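You operate a simulated robot arm through the tools that you are given. There is no shell and no other tool. Be economical: measure what you need, move in short steps, check, and stop when the job is done.

The job below is to be done with a simulated robot arm. You get a single attempt, and the scene is never put back.

JOB
Give the small steel cup a 2-swing dose of grounds in the brass press and tamp it flat.
Fine: the carriage ends out, the green-grip arm shut; spill nothing.

The check looks at the end state, three seconds after you hand in, the way a careful person would. Anything else that was tipped, shoved, dropped, spilled or broken makes it a failure.

ROBOT AND FRAMES
A 6-joint arm with a two-finger parallel gripper, fixed in place. Base frame: the origin is at the foot of the arm, x ahead of it, y to its left, z up; the work surface is at about z = 0. Lengths are in mm, angles in degrees, forces in N, time in s.
With the tool pointing down near the work surface it reaches from about 140 to 580 mm from the base axis. Its first joint turns from -66.0 to 66.0 degrees. Payload 2.1 kg.
The tool frame sits at the grasp point between the pads (the TCP): z along the fingers, y along the line on which they close. The tips reach 30 mm beyond it. Largest opening 94 mm; finger width 28, thickness 10; the body of the gripper, 50 by 96 mm, starts 55 mm behind the TCP.
Orientation is that of the tool frame in the base frame, as a unit quaternion [x, y, z, w]. With the fingers straight down and closing along the base's y, the tool's x points along the base's -x, its y along +y and its z along -z.

CONTROLS
- The arm moves only by the tool jog_arm. Its argument "rows" is a list of rows, each a list of 7 numbers: the finger opening in mm, from 0 to 94, then the shift along the base's x, y, z in units of 40 mm (1.0 is 40 mm), then the turn, a rotation vector about the base's x, y, z in units of 8 degrees (1.0 is 8 degrees). In form: [[hand, tx, ty, tz, wx, wy, wz], ...]. A call has 1 to 20 rows; each row shifts and turns the commanded pose from where the row before left it. A call with a number of a shift or a turn outside -1 to 1 is refused whole. Rows are played at 5 a second. More than 50 mm and 8.6 degrees between two rows, or a gripper value outside its range, and nothing of the call is played. Where a pose cannot be reached the arm comes as near as it can. A force on the tool above 90 N (or 10 N above the force at the start of the call, whichever is more), or a blocked arm, ends the call early, and 0.2 s more pass. Each finger travels about 72 mm/s and halts on what it meets, pressing with about 37 N; the grip force reading is that of the motor and also rises with nothing between the fingers. The clock runs only during rows and for 0.2 s after the last one: add rows that do not move to give the fingers time. The reply holds the time, the measured pose of the TCP, the force on the tool along the base axes, the opening and the grip force, in the units named above and with some noise, with the torque about the TCP (base axes, N m) and any sound that the robot's microphone picked up.
- Cameras (640 x 400 px; columns grow to the right, rows downward): "scene" is fixed at [45.1, -360.5, 493.1]; the picture's right is [0.88, -0.48, 0.00], its down [-0.23, -0.42, -0.88] and it looks along [0.42, 0.77, -0.48] (base axes); focal length 214 px, centre (320, 200). "wrist" rides on the gripper at [76, 14, -103] in the tool frame; the picture's right is [-0.18, 0.98, 0.00], its down [-0.75, -0.14, -0.64] and it looks along [-0.63, -0.12, 0.77] (tool axes); focal length 243 px, centre (320, 200). There is no depth. A picture from a camera that has moved, and an enlarged one, comes with that camera's place and axes in the base frame and with its lens.
- snapshot(camera): a new picture of that camera. No time passes.
- zoom(camera, box): a new picture of the part [left, top, right, bottom] of that camera's present view, enlarged. No time passes.
- hand_in(): hands the job in; it is judged then, once.

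Work in short steps. Places have to be worked out from the pictures, the camera data and where the tool is seen: move nearer, look again, correct. Check each grasp and each placing, and mend what went wrong. You have 120 turns and 64 pictures in all, those below and enlarged ones among them. Open the gripper and draw the arm clear of the work before you hand the job in, unless the task says otherwise; then end with one line.

The tools are called as a command line: name --pt "numbers of a row" for each row, then --argument value for the rest, lists and objects as JSON in quotes. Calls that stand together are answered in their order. jog_arm: Moves the arm, as the interface text tells. Its arguments: {"type":"object","properties":{"rows":{"type":"array","items":{"type":"array","items":{"type":"number"}}}},"required":["rows"]} The other tools are called the same way: snapshot (camera) takes a picture; zoom (camera, box) takes an enlarged picture of a part of a camera's view; hand_in () hands the job in.

At the start:

```text
clock: 0.0
eef_pos: [205.7, 110.8, 476.7]
ee_rot: [0.001, 1.0, 0.0, 0.0]
contact_force: [0.0, 0.1, 0.3]
ft_torque: [-0.04, -0.03, 0.0]
width: 94.0
grasp_force: 0.1
```

scene: 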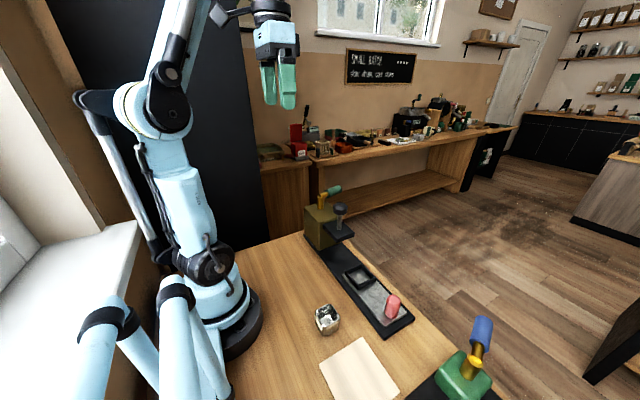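
wrist: 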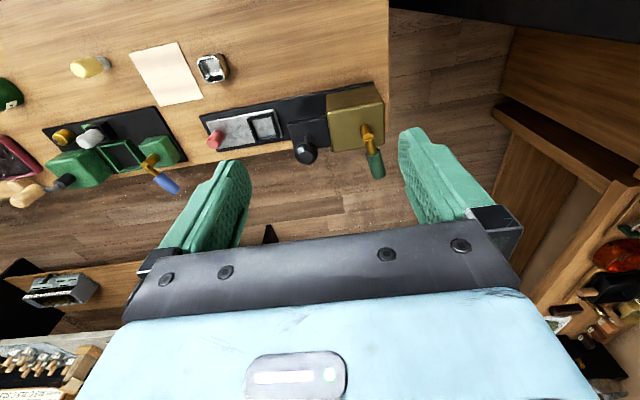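

I'll start by enlarging the views of the brass press and the cup to see how the machine is laid out.

zoom --camera "scene" --box '[280, 170, 440, 350]'

zoom --camera "wrist" --box '[0, 20, 400, 220]'

```text
2.22 times, centred on (360, 260) of scene
camera zoom: at [45.1, -360.5, 493.1], right [0.88, -0.48, 0.0], down [-0.23, -0.42, -0.88], along [0.42, 0.77, -0.48], focal length 477 px, centre (231, 67)
```

zoom: 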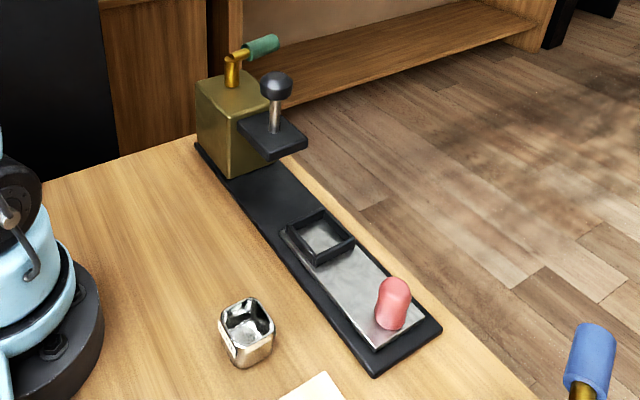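

```text
1.60 times, centred on (200, 120) of wrist
camera zoom: at [129.9, 125.3, 579.4], right [0.18, 0.98, 0.0], down [0.75, -0.14, 0.64], along [0.63, -0.12, -0.77], focal length 388 px, centre (512, 328)
```

zoom: 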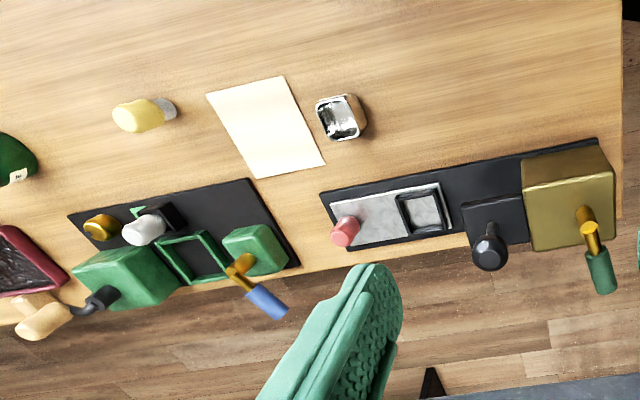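

The brass machine seems to be a box with a swing arm on top, a tamper with a black knob in front of it, and a carriage with a nest and a pink handle on a rail along y. I put the cup at about (199,-111), the nest at (343,-45), the knob at (338,60,188) and the green grip at (394,183,173). I'll move and yaw the wrist camera so it looks along +y at the machine's front.

jog_arm --pt "94 0.26 -0.356 -0.25 0 0 0.9375" --pt "94 0.26 -0.356 -0.25 0 0 0.9375" --pt "94 0.26 -0.356 -0.25 0 0 0.9375" --pt "94 0.26 -0.356 -0.25 0 0 0.9375" --pt "94 0.26 -0.356 -0.25 0 0 0.9375" --pt "94 0.26 -0.356 -0.25 0 0 0.9375" --pt "94 0.26 -0.356 -0.25 0 0 0.9375" --pt "94 0.26 -0.356 -0.25 0 0 0.9375" --pt "94 0.26 -0.356 -0.25 0 0 0.9375" --pt "94 0.26 -0.356 -0.25 0 0 0.9375" --pt "94 0.26 -0.356 -0.25 0 0 0.9375" --pt "94 0.26 -0.356 -0.25 0 0 0.9375" --pt "94 0 0 0 0 0 0"

snapshot --camera "wrist"

```text
clock: 2.8
eef_pos: [328.5, -59.0, 356.2]
ee_rot: [0.708, -0.706, 0.0, 0.0]
contact_force: [0.2, 0.3, -0.4]
ft_torque: [0.0, 0.02, -0.04]
width: 94.1
grasp_force: 0.1
```

```text
59 pictures are left
camera wrist: at [315.3, -135.1, 459.8], right [-0.98, 0.18, 0.0], down [0.14, 0.75, 0.64], along [0.12, 0.63, -0.77], focal length 243 px, centre (320, 200)
```

wrist: 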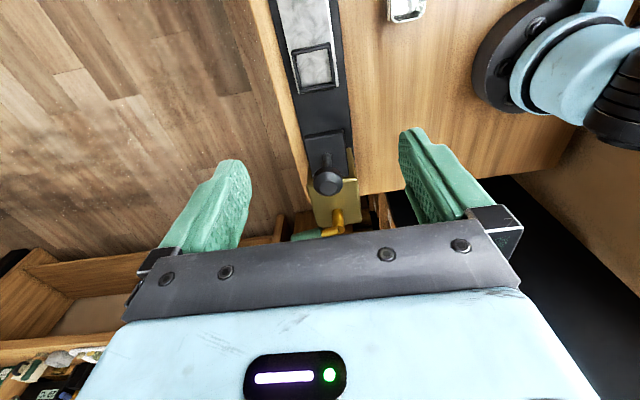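

The nest and rail show clearly. Next I'll go lower and tilt the tool 35° to see the front of the brass box and the tamper from the side.

jog_arm --pt "94 0 0.05 -0.9 0.8 0 0" --pt "94 0 0.05 -0.9 0.8 0 0" --pt "94 0 0.05 -0.9 0.8 0 0" --pt "94 0 0.05 -0.9 0.8 0 0" --pt "94 0 0.05 -0.9 0.8 0 0" --pt "94 0 0.05 -0.5 0.4 0 0" --pt "94 0 0 0 0 0 0"

snapshot --camera "wrist"

```text
clock: 4.4
eef_pos: [332.1, -49.0, 157.8]
ee_rot: [0.674, -0.674, -0.214, -0.214]
contact_force: [0.3, 1.0, 0.1]
ft_torque: [0.0, -0.03, -0.02]
width: 94.0
grasp_force: 0.0
```

```text
58 pictures are left
camera wrist: at [317.3, -171.0, 197.2], right [-0.98, 0.15, 0.11], down [0.14, 0.24, 0.96], along [0.12, 0.96, -0.26], focal length 243 px, centre (320, 200)
```

wrist: 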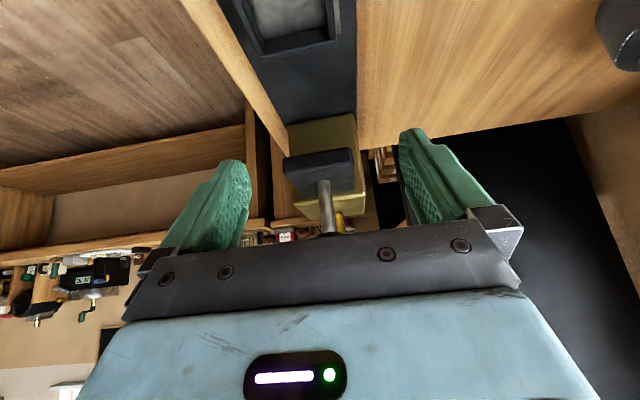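

zoom --camera "wrist" --box '[230, 60, 410, 240]'

zoom --camera "scene" --box '[295, 175, 365, 255]'

```text
2.22 times, centred on (320, 150) of wrist
camera zoom: at [317.3, -171.0, 197.2], right [-0.98, 0.15, 0.11], down [0.14, 0.24, 0.96], along [0.12, 0.96, -0.26], focal length 539 px, centre (320, 311)
```

zoom: 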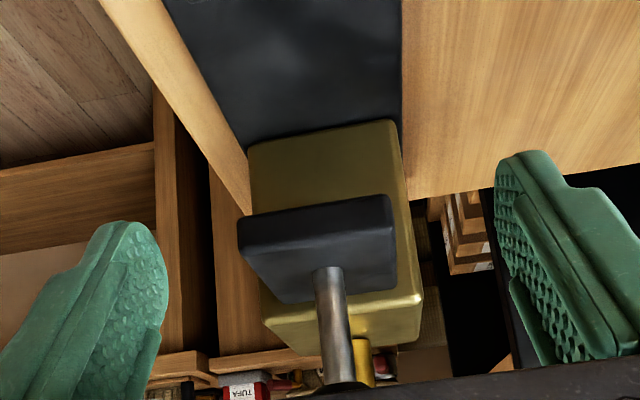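

```text
5.00 times, centred on (330, 215) of scene
camera zoom: at [45.1, -360.5, 493.1], right [0.88, -0.48, 0.0], down [-0.23, -0.42, -0.88], along [0.42, 0.77, -0.48], focal length 1072 px, centre (270, 125)
```

zoom: 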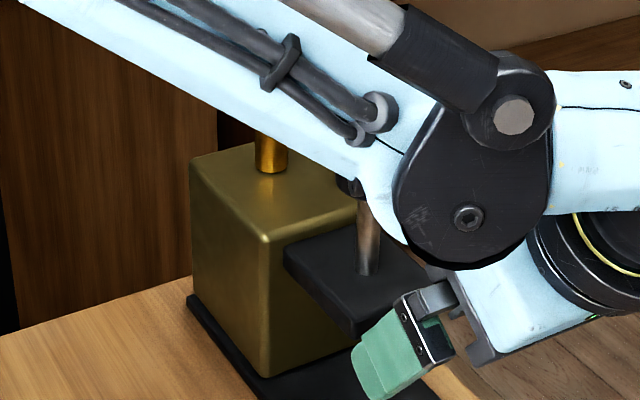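

The box front is solid, so the carriage's "in" position must be under the overhanging head, which carries both the spout and the tamper. I'll untilt and move over the cup to measure its place and rotation.

jog_arm --pt "94 0 0 0.8 -0.8 0 0" --pt "94 -0.6 -0.3 0.3 -0.8 0 0" --pt "94 -0.6 -0.3 0 -0.8 0 0" --pt "94 -0.6 -0.3 0 -0.8 0 0" --pt "94 -0.6 -0.3 0 -0.8 0 0" --pt "94 -0.6 -0.3 0 -0.4 0 0" --pt "94 -0.3 -0.05 0 0 0 0" --pt "94 0 0 0 0 0 0"

snapshot --camera "wrist"

snapshot --camera "scene"

```text
clock: 6.2
eef_pos: [197.5, -109.8, 202.2]
ee_rot: [-0.707, 0.707, 0.001, 0.001]
contact_force: [-0.2, -0.2, -0.3]
ft_torque: [-0.01, -0.01, 0.03]
width: 94.1
grasp_force: 0.0
```

```text
55 pictures are left
camera wrist: at [183.7, -185.4, 305.3], right [-0.98, 0.18, 0.0], down [0.14, 0.75, 0.64], along [0.12, 0.63, -0.77], focal length 243 px, centre (320, 200)
```

wrist: 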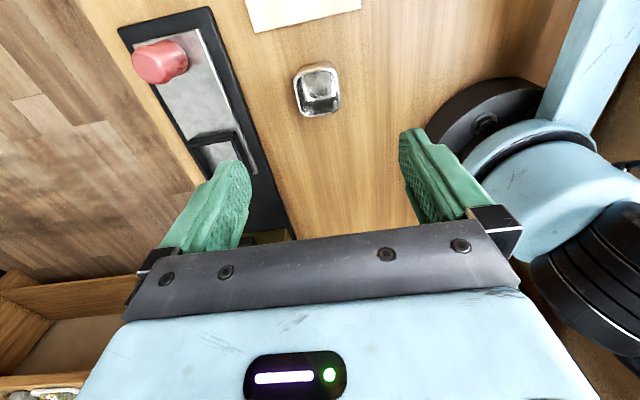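

```text
54 pictures are left
```

scene: 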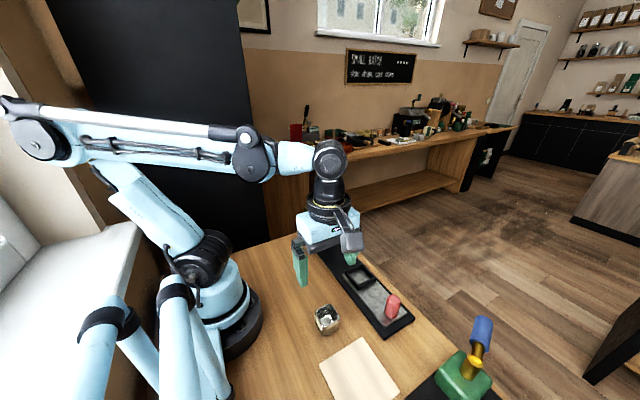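

zoom --camera "wrist" --box '[280, 50, 360, 130]'

zoom --camera "wrist" --box '[110, 0, 290, 180]'

```text
5.00 times, centred on (320, 90) of wrist
camera zoom: at [183.7, -185.4, 305.3], right [-0.98, 0.18, 0.0], down [0.14, 0.75, 0.64], along [0.12, 0.63, -0.77], focal length 1213 px, centre (320, 750)
```

zoom: 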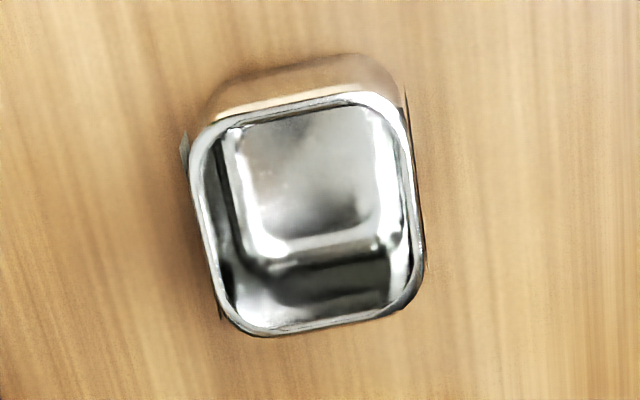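

```text
2.22 times, centred on (200, 90) of wrist
camera zoom: at [183.7, -185.4, 305.3], right [-0.98, 0.18, 0.0], down [0.14, 0.75, 0.64], along [0.12, 0.63, -0.77], focal length 539 px, centre (587, 444)
```

zoom: 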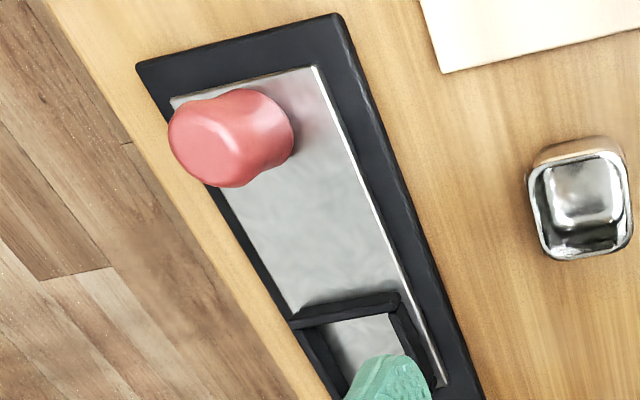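

The cup is about 42 mm square, nearly aligned with the axes, and centred near (200,-109.5). I'll descend with the fingers straddling it along x, and stop before closing to check the height.

jog_arm --pt "94 0.06 0 -0.9 0 0 0" --pt "94 0 0 -0.9 0 0 0" --pt "94 0 0 -0.9 0 0 0" --pt "94 0 0 -0.9 0 0 0" --pt "94 0 0 -0.25 0 0 0" --pt "94 0 0 0 0 0 0"

zoom --camera "scene" --box '[280, 270, 370, 360]'

snapshot --camera "wrist"

```text
clock: 7.6
eef_pos: [201.2, -111.3, 46.4]
ee_rot: [-0.707, 0.708, 0.001, 0.001]
contact_force: [1.0, 0.4, -0.3]
ft_torque: [0.02, 0.0, -0.01]
width: 94.1
grasp_force: 0.0
```

```text
4.44 times, centred on (325, 315) of scene
camera zoom: at [45.1, -360.5, 493.1], right [0.88, -0.48, 0.0], down [-0.23, -0.42, -0.88], along [0.42, 0.77, -0.48], focal length 953 px, centre (298, -311)
```

zoom: 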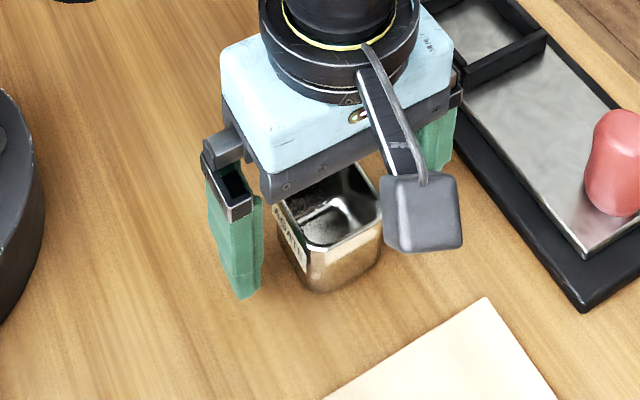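

```text
50 pictures are left
camera wrist: at [187.8, -186.5, 148.9], right [-0.98, 0.18, 0.0], down [0.14, 0.75, 0.64], along [0.12, 0.63, -0.77], focal length 243 px, centre (320, 200)
```

wrist: 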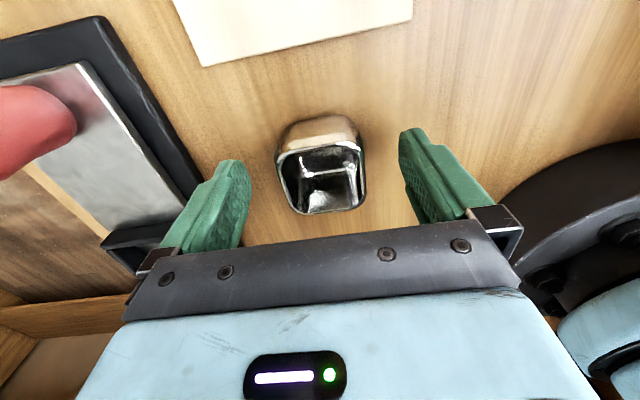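

The cup is centred between the pads, so I'll close on it and give the fingers time.

jog_arm --pt "60 0 0 0 0 0 0" --pt "36 0 0 0 0 0 0" --pt "36 0 0 0 0 0 0" --pt "36 0 0 0 0 0 0"

zoom --camera "wrist" --box '[220, 80, 420, 240]'

```text
clock: 8.6
eef_pos: [201.0, -111.0, 46.2]
ee_rot: [0.707, -0.707, 0.0, -0.001]
contact_force: [-1.9, -0.9, 22.9]
ft_torque: [0.02, 0.07, 0.0]
width: 45.4
grasp_force: 36.8
```

```text
2.50 times, centred on (320, 160) of wrist
camera zoom: at [187.8, -186.5, 149.2], right [-0.98, 0.18, 0.0], down [0.14, 0.75, 0.64], along [0.12, 0.63, -0.77], focal length 606 px, centre (320, 300)
```

zoom: 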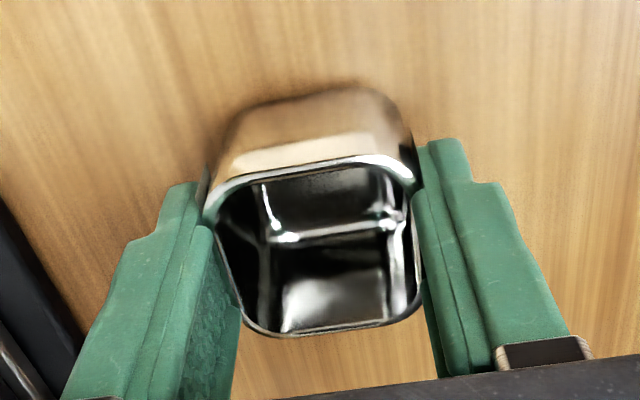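

The grip is firm at 45.4 mm, although there is a 23 N vertical force. I'll lift gently and see whether the cup comes along.

jog_arm --pt "36 0 0 0.25 0 0 0" --pt "36 0 0 0.25 0 0 0" --pt "36 0 0 0.5 0 0 0" --pt "36 0 0 0 0 0 0"

zoom --camera "scene" --box '[280, 230, 380, 340]'

```text
clock: 9.6
eef_pos: [200.9, -109.3, 86.9]
ee_rot: [-0.707, 0.707, 0.0, 0.0]
contact_force: [0.0, -0.5, -0.5]
ft_torque: [-0.01, 0.02, 0.02]
width: 45.2
grasp_force: 37.0
```

```text
3.64 times, centred on (330, 285) of scene
camera zoom: at [45.1, -360.5, 493.1], right [0.88, -0.48, 0.0], down [-0.23, -0.42, -0.88], along [0.42, 0.77, -0.48], focal length 780 px, centre (284, -109)
```

zoom: 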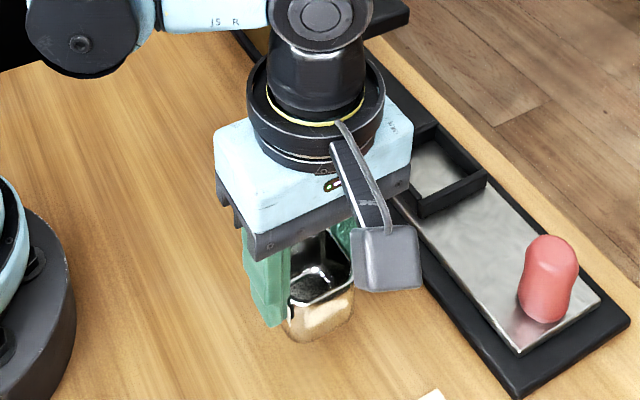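

The cup came up cleanly. I'll carry it high and look down at the nest to measure it.

jog_arm --pt "36 0 0 0.9 0 0 0" --pt "36 0.4 0.2 0.9 0 0 0" --pt "36 0.6 0.4 0.9 0 0 0" --pt "36 0.6 0.4 0.6 0 0 0" --pt "36 0.6 0.4 0.5 0 0 0" --pt "36 0.6 0.4 0 0 0 0" --pt "36 0.6 0.4 0 0 0 0" --pt "36 0.35 0.25 0 0 0 0" --pt "36 0 0 0 0 0 0"

snapshot --camera "wrist"

zoom --camera "wrist" --box '[260, 10, 400, 150]'

```text
clock: 11.6
eef_pos: [349.5, -12.1, 238.4]
ee_rot: [-0.707, 0.707, 0.001, 0.0]
contact_force: [-0.1, -0.4, -1.0]
ft_torque: [-0.05, -0.01, -0.02]
width: 45.1
grasp_force: 36.8
```

```text
47 pictures are left
camera wrist: at [336.7, -87.4, 341.1], right [-0.98, 0.18, 0.0], down [0.14, 0.75, 0.64], along [0.12, 0.63, -0.77], focal length 243 px, centre (320, 200)
```

wrist: 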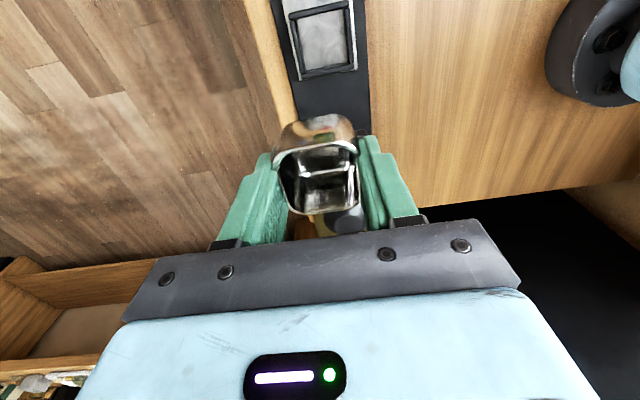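

```text
2.86 times, centred on (330, 80) of wrist
camera zoom: at [336.7, -87.4, 341.1], right [-0.98, 0.18, 0.0], down [0.14, 0.75, 0.64], along [0.12, 0.63, -0.77], focal length 693 px, centre (291, 543)
```

zoom: 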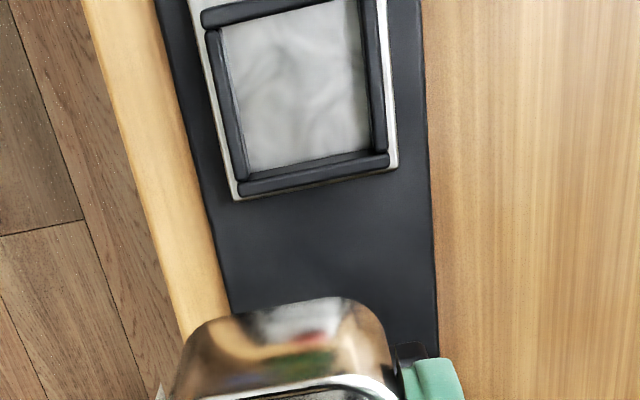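

The nest opening comes out at about 52×50 mm, centred near (340.6,-47.5) and aligned with the axes. I'll zoom on the held cup to find its offset from the TCP along y.

zoom --camera "wrist" --box '[240, 100, 420, 250]'

zoom --camera "scene" --box '[280, 120, 440, 280]'

```text
2.67 times, centred on (330, 175) of wrist
camera zoom: at [336.7, -87.4, 341.1], right [-0.98, 0.18, 0.0], down [0.14, 0.75, 0.64], along [0.12, 0.63, -0.77], focal length 647 px, centre (293, 267)
```

zoom: 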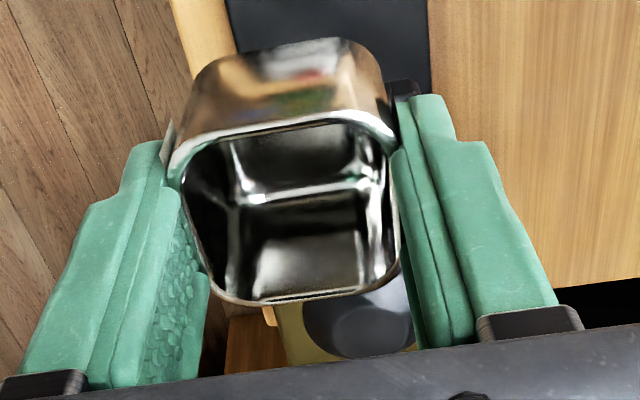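

```text
2.50 times, centred on (360, 200) of scene
camera zoom: at [45.1, -360.5, 493.1], right [0.88, -0.48, 0.0], down [-0.23, -0.42, -0.88], along [0.42, 0.77, -0.48], focal length 536 px, centre (220, 200)
```

zoom: 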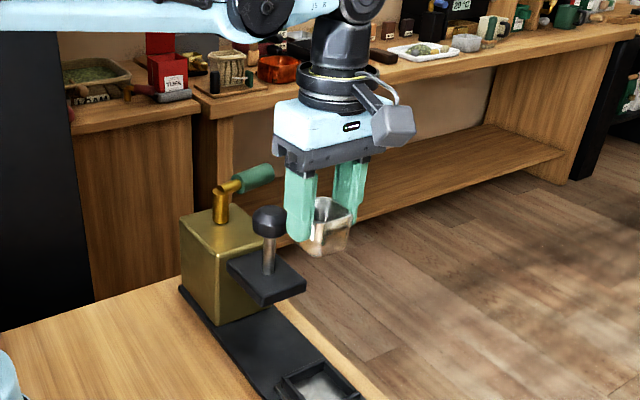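

The cup sits about 5–6 mm toward +y of the TCP. I'll move to about (339,-53), descend to hover above the nest, and compare the cup and nest in the same picture.

jog_arm --pt "36 -0.26 -1.0 0 0 0 0" --pt "36 0 -0.02 -0.9 0 0 0" --pt "36 0 0 -0.9 0 0 0" --pt "36 0 0 -0.9 0 0 0" --pt "36 0 0 -0.9 0 0 0" --pt "36 0 0 -0.2 0 0 0" --pt "36 0 0 0 0 0 0"

zoom --camera "wrist" --box '[220, 40, 420, 240]'

zoom --camera "scene" --box '[310, 200, 410, 300]'

```text
clock: 13.2
eef_pos: [339.6, -53.5, 87.3]
ee_rot: [0.707, -0.707, 0.0, 0.0]
contact_force: [0.3, -0.7, -1.2]
ft_torque: [0.0, 0.01, -0.02]
width: 44.9
grasp_force: 37.3
```

```text
2.00 times, centred on (320, 140) of wrist
camera zoom: at [326.2, -129.0, 189.3], right [-0.98, 0.18, 0.0], down [0.14, 0.75, 0.64], along [0.12, 0.63, -0.77], focal length 485 px, centre (320, 320)
```

zoom: 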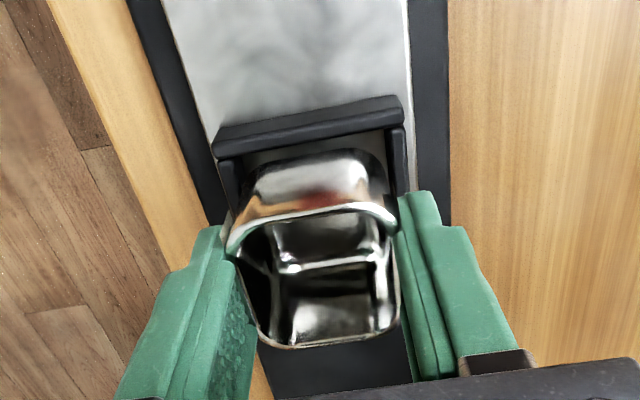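

```text
4.00 times, centred on (360, 250) of scene
camera zoom: at [45.1, -360.5, 493.1], right [0.88, -0.48, 0.0], down [-0.23, -0.42, -0.88], along [0.42, 0.77, -0.48], focal length 858 px, centre (160, 0)
```

zoom: 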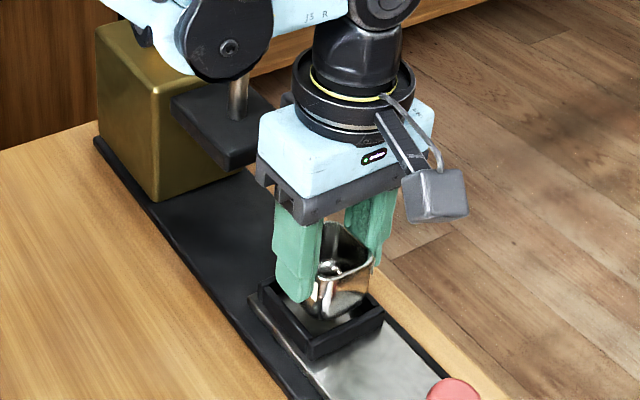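

In the same picture the cup needs about +1.5 mm in x and +2 mm in y to centre in the nest, and the edges are parallel. I'll correct that and lower it in small steps while watching the force.

jog_arm --pt "36 0.04 0.05 0 0 0 0" --pt "36 0 0 -0.2 0 0 0" --pt "36 0 0 -0.2 0 0 0" --pt "36 0 0 -0.15 0 0 0" --pt "36 0 0 -0.08 0 0 0" --pt "36 0 0 0 0 0 0"

zoom --camera "wrist" --box '[220, 40, 420, 240]'

zoom --camera "scene" --box '[330, 220, 410, 300]'

```text
clock: 14.3
eef_pos: [342.1, -49.7, 66.4]
ee_rot: [-0.707, 0.707, 0.001, -0.002]
contact_force: [-2.8, 0.5, 30.4]
ft_torque: [-0.03, -0.26, -0.02]
width: 44.9
grasp_force: 37.0
stopped in row 5: the force on the tool passed its limit at 109 N (the readings are from after the stop); the commanded pose is now the measured one
```

```text
2.00 times, centred on (320, 140) of wrist
camera zoom: at [328.1, -126.3, 169.3], right [-0.98, 0.18, 0.0], down [0.14, 0.75, 0.64], along [0.12, 0.63, -0.77], focal length 485 px, centre (320, 320)
```

zoom: 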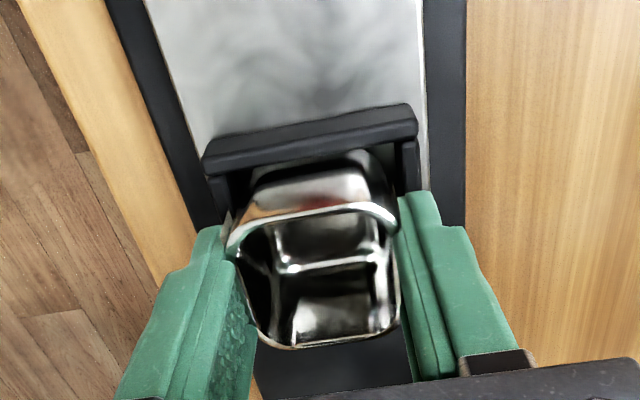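

```text
5.00 times, centred on (370, 260) of scene
camera zoom: at [45.0, -360.5, 493.2], right [0.88, -0.48, 0.0], down [-0.23, -0.42, -0.88], along [0.42, 0.77, -0.48], focal length 1072 px, centre (70, -100)
```

zoom: 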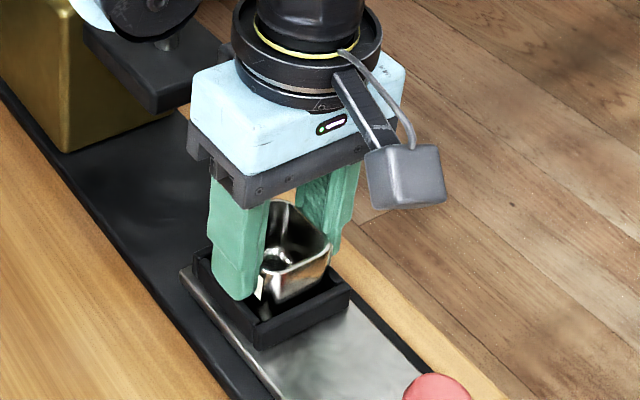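

It stopped at a TCP height of 66. The torque suggests contact near the TCP in y, but the cup may be too far toward +y. I'll zoom in tightly.

zoom --camera "wrist" --box '[275, 90, 365, 180]'

zoom --camera "scene" --box '[362, 255, 406, 295]'

```text
4.44 times, centred on (320, 135) of wrist
camera zoom: at [328.1, -126.3, 169.3], right [-0.98, 0.18, 0.0], down [0.14, 0.75, 0.64], along [0.12, 0.63, -0.77], focal length 1078 px, centre (320, 489)
```

zoom: 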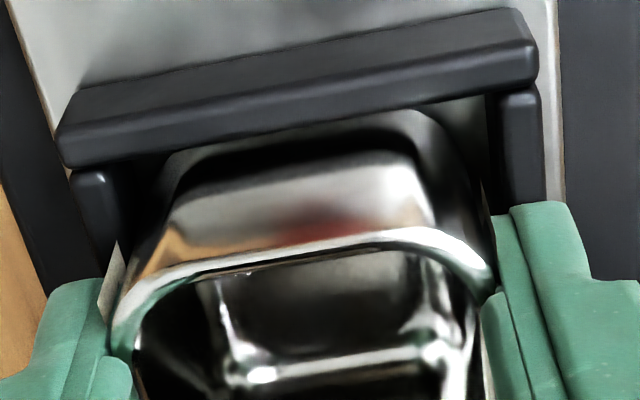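

```text
10.00 times, centred on (384, 275) of scene
camera zoom: at [45.0, -360.5, 493.2], right [0.88, -0.48, 0.0], down [-0.23, -0.42, -0.88], along [0.42, 0.77, -0.48], focal length 2145 px, centre (-320, -550)
```

zoom: 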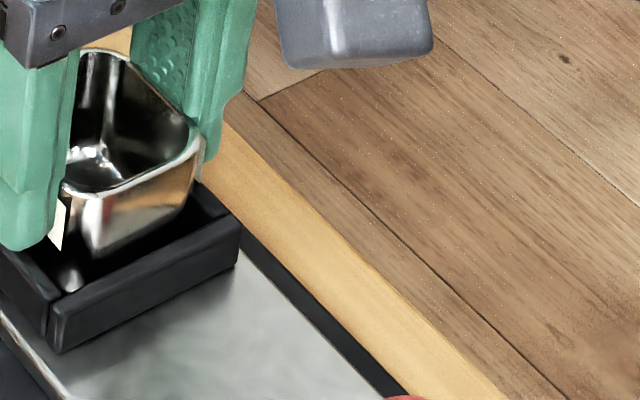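

The dark band on the cup is a reflection of the wall, so the cup is down inside the nest and the fingertips are at frame height. I'll open slowly and check.

jog_arm --pt "50 0 0 0.02 0 0 0" --pt "58 0 0 0.02 0 0 0" --pt "70 0 0 0.02 0 0 0" --pt "80 0 0 0.1 0 0 0" --pt "80 0 0 0.2 0 0 0" --pt "80 0 0 0 0 0 0"

zoom --camera "wrist" --box '[220, 60, 420, 240]'

zoom --camera "scene" --box '[340, 240, 420, 320]'

```text
clock: 15.7
eef_pos: [341.6, -49.9, 80.5]
ee_rot: [-0.707, 0.707, 0.001, -0.001]
contact_force: [-0.3, -0.5, 0.8]
ft_torque: [0.01, 0.01, 0.01]
width: 80.0
grasp_force: 0.0
```

```text
2.22 times, centred on (320, 150) of wrist
camera zoom: at [328.0, -126.2, 183.0], right [-0.98, 0.18, 0.0], down [0.14, 0.75, 0.64], along [0.12, 0.63, -0.77], focal length 539 px, centre (320, 311)
```

zoom: 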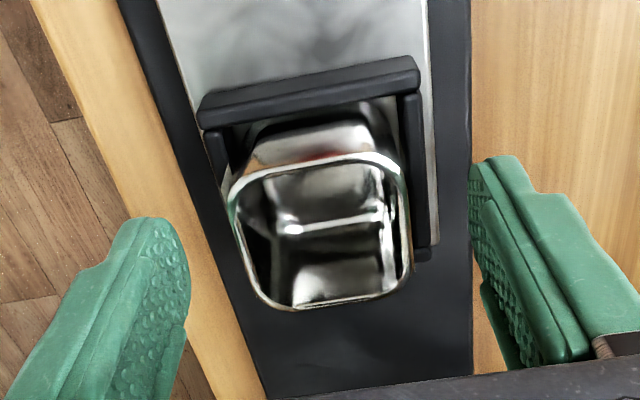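

```text
5.00 times, centred on (380, 280) of scene
camera zoom: at [45.1, -360.5, 493.1], right [0.88, -0.48, 0.0], down [-0.23, -0.42, -0.88], along [0.42, 0.77, -0.48], focal length 1072 px, centre (20, -200)
```

zoom: 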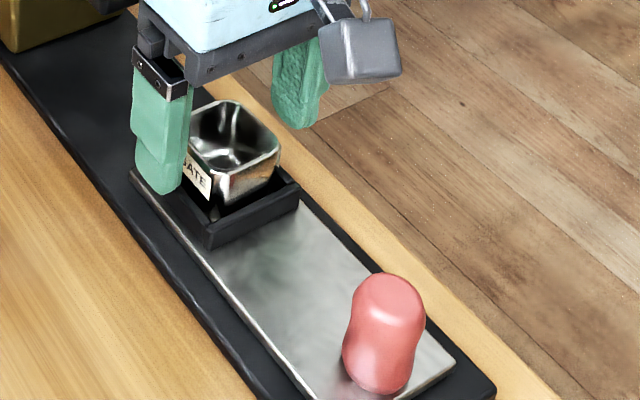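

The cup is released. I'll rise and look from the earlier vantage point to confirm it's level and inside all four walls.

jog_arm --pt "94 0 0 0.9 0 0 0" --pt "94 0 0 0.9 0 0 0" --pt "94 0 0 0.9 0 0 0" --pt "94 0.1 0.5 0.9 0 0 0" --pt "94 0.1 0.5 0.3 0 0 0" --pt "94 0 0 0 0 0 0"

zoom --camera "wrist" --box '[260, 0, 400, 140]'

zoom --camera "scene" --box '[340, 245, 420, 335]'

```text
clock: 17.1
eef_pos: [350.5, -11.4, 237.3]
ee_rot: [0.707, -0.707, -0.002, 0.001]
contact_force: [-0.1, -0.9, -0.4]
ft_torque: [0.01, 0.0, -0.02]
width: 94.1
grasp_force: 0.0
```

```text
2.86 times, centred on (330, 70) of wrist
camera zoom: at [336.1, -86.1, 339.5], right [-0.98, 0.18, 0.0], down [0.14, 0.75, 0.64], along [0.12, 0.63, -0.77], focal length 693 px, centre (291, 571)
```

zoom: 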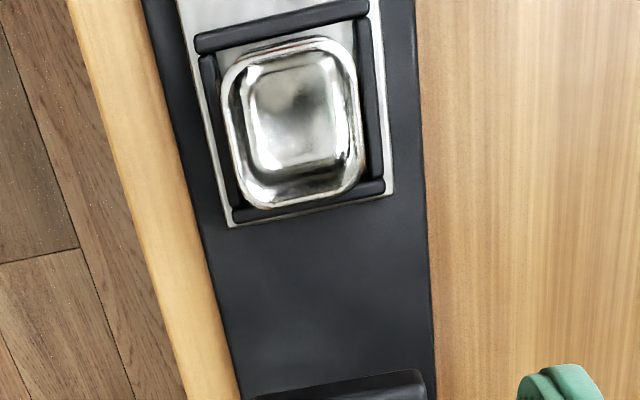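

```text
4.44 times, centred on (380, 290) of scene
camera zoom: at [45.1, -360.5, 493.1], right [0.88, -0.48, 0.0], down [-0.23, -0.42, -0.88], along [0.42, 0.77, -0.48], focal length 953 px, centre (53, -200)
```

zoom: 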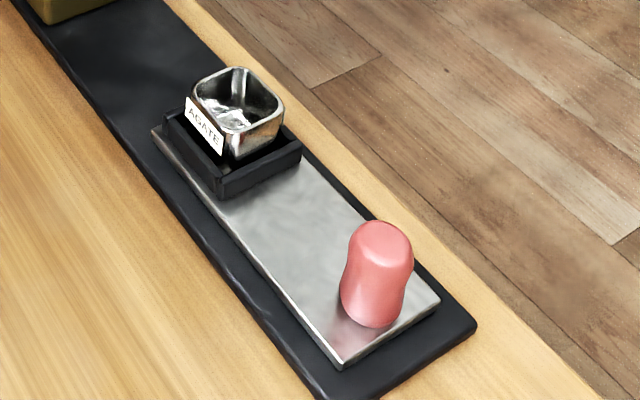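

The cup is seated level in the nest, with its rim spanning about -73 to -27 in y. The pink handle is near (339,-169) with its top near z≈70, so I'll hover over it and check.

jog_arm --pt "94 -0.05 -0.8 0 0 0 0" --pt "94 -0.05 -0.8 0 0 0 0" --pt "94 -0.05 -0.8 -0.4 0 0 0" --pt "94 -0.05 -0.8 -0.8 0 0 0" --pt "94 -0.08 -0.75 -0.8 0 0 0" --pt "94 0 0 0 0 0 0"

snapshot --camera "wrist"

```text
clock: 18.5
eef_pos: [341.5, -171.4, 156.8]
ee_rot: [-0.707, 0.707, 0.002, 0.0]
contact_force: [0.3, 0.7, -0.3]
ft_torque: [0.05, -0.01, -0.02]
width: 94.1
grasp_force: 0.0
```

```text
33 pictures are left
camera wrist: at [327.6, -246.9, 259.7], right [-0.98, 0.18, 0.0], down [0.14, 0.75, 0.64], along [0.12, 0.63, -0.77], focal length 243 px, centre (320, 200)
```

wrist: 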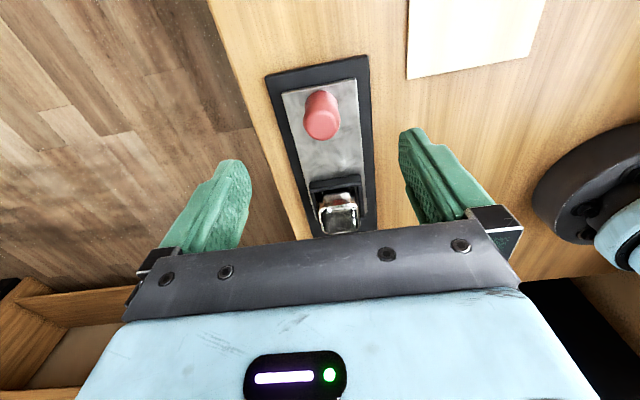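

The handle is right under the TCP, at about (341.6,-170). I'll descend to z≈60 and close on it.

jog_arm --pt "94 0 0 -0.8 0 0 0" --pt "94 0 0 -0.8 0 0 0" --pt "94 0 0.03 -0.8 0 0 0" --pt "70 0 0 0 0 0 0" --pt "45 0 0 0 0 0 0" --pt "25 0 0 0 0 0 0" --pt "20 0 0 0 0 0 0" --pt "20 0 0 0 0 0 0"

```text
clock: 20.3
eef_pos: [339.8, -167.6, 59.5]
ee_rot: [-0.707, 0.707, 0.003, -0.002]
contact_force: [-16.1, 1.8, -14.0]
ft_torque: [-0.15, -1.02, -0.01]
width: 31.4
grasp_force: 45.3
```

I have the handle at 31.4 mm, with a small side load, so I'll shift x by about -1 mm. Then I'll push the carriage in (+y) in small steps.

jog_arm --pt "20 -0.04 0 0.02 0 0 0" --pt "20 0 0.1 0 0 0 0" --pt "20 0 0.2 0 0 0 0" --pt "20 0 0.25 0 0 0 0" --pt "20 0 0.25 0 0 0 0" --pt "20 0 0 0 0 0 0"

zoom --camera "scene" --box '[290, 170, 430, 330]'

```text
clock: 21.7
eef_pos: [339.6, -134.5, 61.1]
ee_rot: [-0.707, 0.707, -0.002, 0.003]
contact_force: [36.2, -0.1, 34.8]
ft_torque: [0.4, 0.49, -0.05]
width: 31.7
grasp_force: 45.0
```

```text
2.50 times, centred on (360, 250) of scene
camera zoom: at [45.0, -360.4, 493.2], right [0.88, -0.48, 0.0], down [-0.23, -0.42, -0.88], along [0.42, 0.77, -0.48], focal length 536 px, centre (220, 75)
```

zoom: 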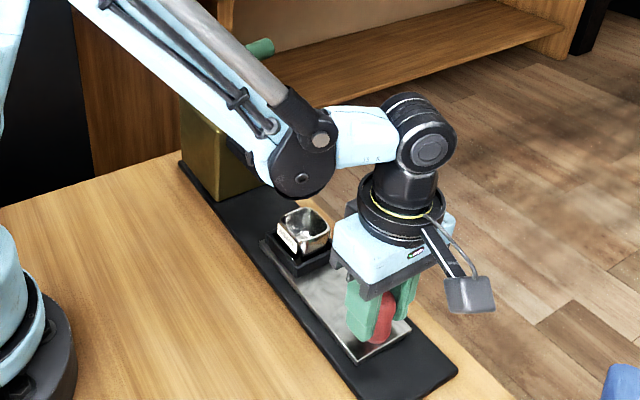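

The carriage slides freely. I'll undo most of that sideways offset and keep pushing toward y≈-65.

jog_arm --pt "20 0.025 0 -0.015 0 0 0" --pt "20 0 0.25 0 0 0 0" --pt "20 0 0.25 0 0 0 0" --pt "20 0 0.25 0 0 0 0" --pt "20 0 0.25 0 0 0 0" --pt "20 0 0.25 0 0 0 0" --pt "20 0 0 0 0 0 0"

```text
clock: 23.3
eef_pos: [339.9, -84.2, 61.0]
ee_rot: [-0.707, 0.707, -0.002, 0.001]
contact_force: [31.1, -2.1, 19.3]
ft_torque: [-0.78, 0.54, 0.03]
width: 31.6
grasp_force: 44.9
```

jog_arm --pt "20 0.025 0.1 -0.01 0 0 0" --pt "20 0 0.15 0 0 0 0" --pt "20 0 0.15 0 0 0 0" --pt "20 0 0.1 0 0 0 0" --pt "20 0 0 0 0 0 0"

zoom --camera "scene" --box '[290, 170, 400, 290]'

```text
clock: 24.5
eef_pos: [339.9, -65.6, 61.7]
ee_rot: [0.707, -0.707, 0.001, -0.001]
contact_force: [21.9, -3.0, 32.3]
ft_torque: [-0.62, 0.46, 0.08]
width: 31.4
grasp_force: 45.0
```

```text
3.33 times, centred on (345, 230) of scene
camera zoom: at [45.0, -360.5, 493.2], right [0.88, -0.48, 0.0], down [-0.23, -0.42, -0.88], along [0.42, 0.77, -0.48], focal length 715 px, centre (237, 100)
```

zoom: 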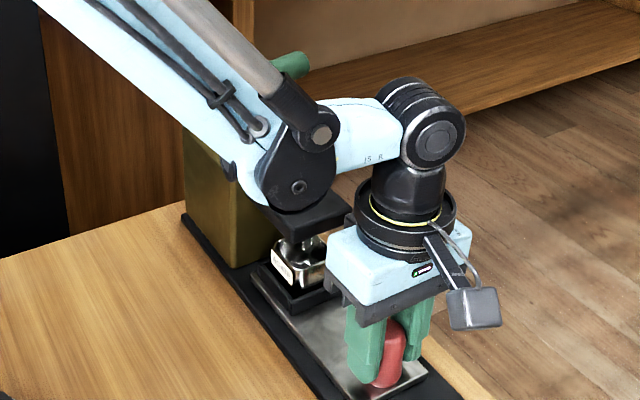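

Still no end stop, and the cup is sliding under the head. I'll continue in small steps until the y force rises.

jog_arm --pt "20 0 0.06 0 0 0 0" --pt "20 0 0.06 0 0 0 0" --pt "20 0 0.06 0 0 0 0" --pt "20 0 0 0 0 0 0"

```text
clock: 25.5
eef_pos: [339.3, -58.8, 60.2]
ee_rot: [0.707, -0.707, 0.001, 0.0]
contact_force: [24.1, -1.8, 2.6]
ft_torque: [-0.12, 0.58, -0.09]
width: 31.5
grasp_force: 45.3
```

jog_arm --pt "20 0 0.06 0 0 0 0" --pt "20 0 0.06 0 0 0 0" --pt "20 0 0.06 0 0 0 0" --pt "20 0 0 0 0 0 0"

snapshot --camera "wrist"

```text
clock: 26.5
eef_pos: [339.7, -55.7, 60.8]
ee_rot: [-0.706, 0.709, -0.006, -0.004]
contact_force: [23.5, -44.2, -1.1]
ft_torque: [0.06, 0.69, -0.21]
width: 31.4
grasp_force: 45.3
```

```text
30 pictures are left
camera wrist: at [325.6, -129.3, 164.2], right [-0.98, 0.19, 0.0], down [0.14, 0.76, 0.63], along [0.12, 0.62, -0.78], focal length 243 px, centre (320, 200)
```

wrist: 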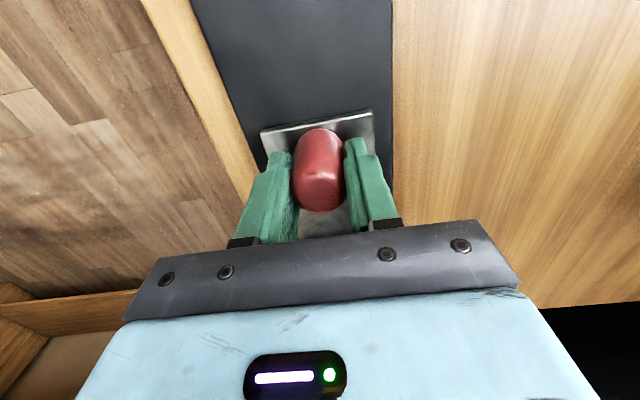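

The end stop is reached (-44 N, about 112 mm of travel), which puts the nest under the head at y≈62. I'll relieve the push, release the handle, and rise along -y/+z.

jog_arm --pt "20 0 -0.05 0 0 0 0" --pt "45 0 0 0 0 0 0" --pt "70 0 0 0 0 0 0" --pt "70 0 0 0.4 0 0 0" --pt "70 0 0 0.8 0 0 0" --pt "70 0 -0.4 1 0 0 0" --pt "70 0 -0.4 1 0 0 0" --pt "70 0 0 1 0 0 0" --pt "70 0 0 1 0 0 0" --pt "70 0 0 0 0 0 0"

zoom --camera "scene" --box '[290, 160, 410, 280]'

```text
clock: 28.7
eef_pos: [337.4, -87.7, 268.6]
ee_rot: [0.707, -0.707, -0.002, 0.0]
contact_force: [0.5, 0.2, -0.1]
ft_torque: [0.0, 0.04, 0.04]
width: 70.1
grasp_force: 0.2
```

```text
3.33 times, centred on (350, 220) of scene
camera zoom: at [45.1, -360.5, 493.1], right [0.88, -0.48, 0.0], down [-0.23, -0.42, -0.88], along [0.42, 0.77, -0.48], focal length 715 px, centre (220, 133)
```

zoom: 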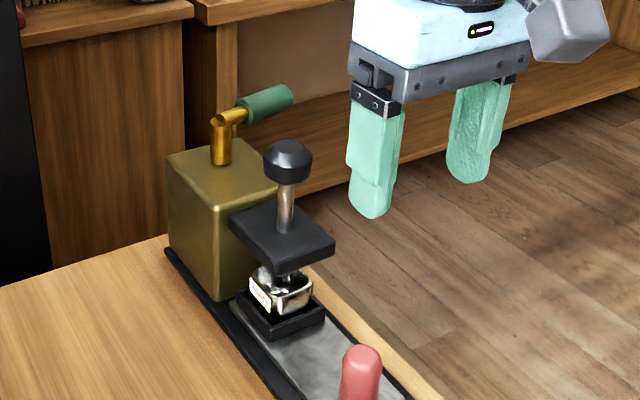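

The carriage is fully in with the cup under the head. I'll raise, yaw back to 0, and move over the green-grip arm to measure it.

jog_arm --pt "70 0.06 0.4 0.2 0 0 -0.9375" --pt "70 0.06 0.57 0.2 0 0 -0.9375" --pt "70 0.06 0.57 0 0 0 -0.9375" --pt "70 0.06 0.57 0 0 0 -0.9375" --pt "70 0.06 0.57 0 0 0 -0.9375" --pt "70 0.06 0.57 0 0 0 -0.9375" --pt "70 0.06 0.57 0 0 0 -0.9375" --pt "70 0.06 0.57 0 0 0 -0.9375" --pt "70 0.06 0.57 0 0 0 -0.9375" --pt "70 0.06 0.57 0 0 0 -0.9375" --pt "70 0.06 0.57 0 0 0 -0.9375" --pt "70 0.06 0.57 0 0 0 -0.9375" --pt "70 0 0 0 0 0 0"

snapshot --camera "wrist"

```text
clock: 31.5
eef_pos: [368.0, 182.1, 283.3]
ee_rot: [0.001, 1.0, 0.002, 0.001]
contact_force: [-0.1, 0.2, -0.6]
ft_torque: [-0.06, 0.0, -0.04]
width: 69.8
grasp_force: 0.1
```

```text
28 pictures are left
camera wrist: at [291.7, 196.7, 386.3], right [0.19, 0.98, 0.0], down [0.75, -0.14, 0.64], along [0.63, -0.12, -0.77], focal length 243 px, centre (320, 200)
```

wrist: 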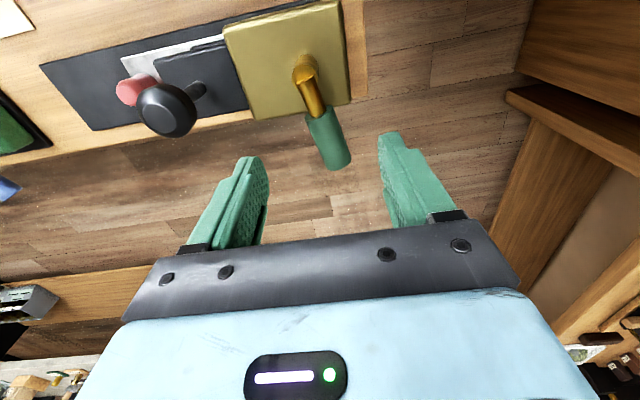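

The grip centre is at about (392,185,175), pointing 12° from +x, with the pivot near (333,172). I'll yaw 12° and lower the open fingers so they straddle the grip.

jog_arm --pt "60 0.35 0.05 -0.3 0 0 0.75" --pt "60 0.3 0.03 -0.6 0 0 0.75" --pt "56 0 0 -0.7 0 0 0" --pt "50 0 0 -0.7 0 0 0" --pt "50 0 0 0 0 0 0"

snapshot --camera "wrist"

zoom --camera "scene" --box '[290, 140, 390, 240]'

```text
clock: 32.7
eef_pos: [394.0, 185.2, 190.4]
ee_rot: [-0.105, 0.994, 0.003, 0.002]
contact_force: [-0.3, -0.1, 0.2]
ft_torque: [0.01, 0.01, 0.02]
width: 50.1
grasp_force: 0.0
```

```text
27 pictures are left
camera wrist: at [316.5, 184.2, 294.4], right [-0.02, 1.0, 0.0], down [0.77, 0.02, 0.64], along [0.64, 0.02, -0.77], focal length 243 px, centre (320, 200)
```

wrist: 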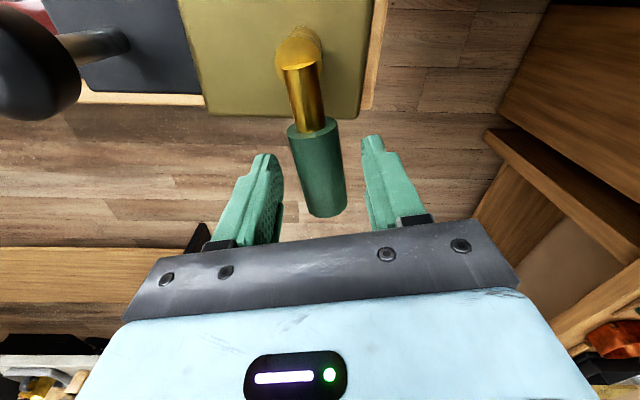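

```text
4.00 times, centred on (340, 190) of scene
camera zoom: at [45.1, -360.5, 493.1], right [0.88, -0.48, 0.0], down [-0.23, -0.42, -0.88], along [0.42, 0.77, -0.48], focal length 858 px, centre (240, 240)
```

zoom: 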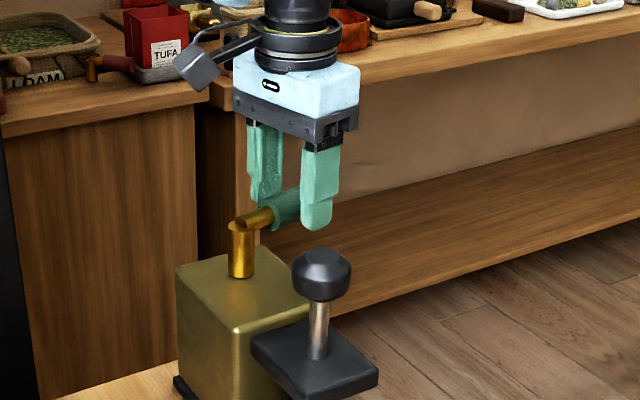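

The grip is caged between the fingers. I'll test gently which way it swings, first toward +y in small steps while watching the force.

jog_arm --pt "44 0 0.1 0 0 0 0" --pt "44 0 0.1 0 0 0 0" --pt "44 0 0.1 0 0 0 0" --pt "44 0 0.1 0 0 0 0" --pt "44 0 0.1 0 0 0 0" --pt "44 0 0 0 0 0 0"

```text
clock: 34.1
eef_pos: [394.0, 206.0, 192.5]
ee_rot: [-0.104, 0.995, 0.001, 0.0]
contact_force: [-0.5, -2.2, -0.4]
ft_torque: [-0.02, 0.02, 0.02]
width: 44.8
grasp_force: 1.1
```

There is only 2 N of resistance, so I'll check whether the arm moved.

zoom --camera "wrist" --box '[220, 10, 420, 250]'

```text
1.67 times, centred on (320, 130) of wrist
camera zoom: at [315.9, 204.0, 295.0], right [-0.02, 1.0, 0.0], down [0.77, 0.02, 0.64], along [0.64, 0.02, -0.77], focal length 404 px, centre (320, 317)
```

zoom: 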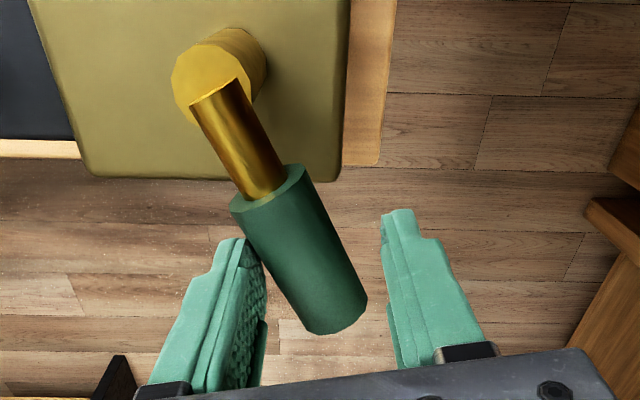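

It swings toward +y (counter-clockwise) freely. I'll follow an arc about the pivot (332,176) with a radius near 66 mm, yawing along with it.

jog_arm --pt "44 -0.18 0.17 0 0 0 1" --pt "44 -0.14 0.18 0 0 0 1" --pt "44 -0.165 0.16 0 0 0 1" --pt "44 -0.185 0.135 0 0 0 1" --pt "44 0 0 0 0 0 0"

zoom --camera "wrist" --box '[180, 10, 440, 250]'

```text
clock: 35.3
eef_pos: [366.0, 231.3, 192.3]
ee_rot: [-0.375, 0.927, 0.002, 0.0]
contact_force: [1.1, -0.7, 0.5]
ft_torque: [-0.05, -0.04, 0.03]
width: 45.0
grasp_force: 1.1
```

```text
1.67 times, centred on (310, 130) of wrist
camera zoom: at [301.9, 188.9, 295.2], right [-0.55, 0.83, 0.0], down [0.64, 0.42, 0.64], along [0.53, 0.36, -0.77], focal length 404 px, centre (337, 317)
```

zoom: 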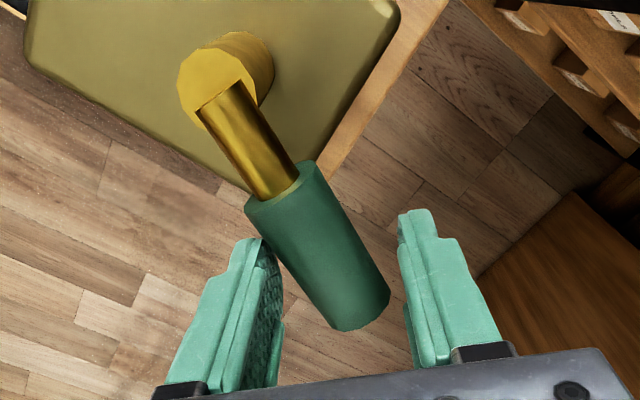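

It's following at about 50° with no stop yet, so I'll continue the arc.

jog_arm --pt "44 -0.205 0.108 0 0 0 1" --pt "44 -0.215 0.078 0 0 0 1" --pt "44 -0.225 0.05 0 0 0 1" --pt "44 -0.23 0.015 0 0 0 1" --pt "44 0 0 0 0 0 0"

```text
clock: 36.5
eef_pos: [337.6, 233.0, 192.6]
ee_rot: [-0.611, 0.792, -0.011, 0.0]
contact_force: [50.8, -37.0, -12.5]
ft_torque: [-0.67, -0.7, -1.73]
width: 77.7
grasp_force: 30.0
```

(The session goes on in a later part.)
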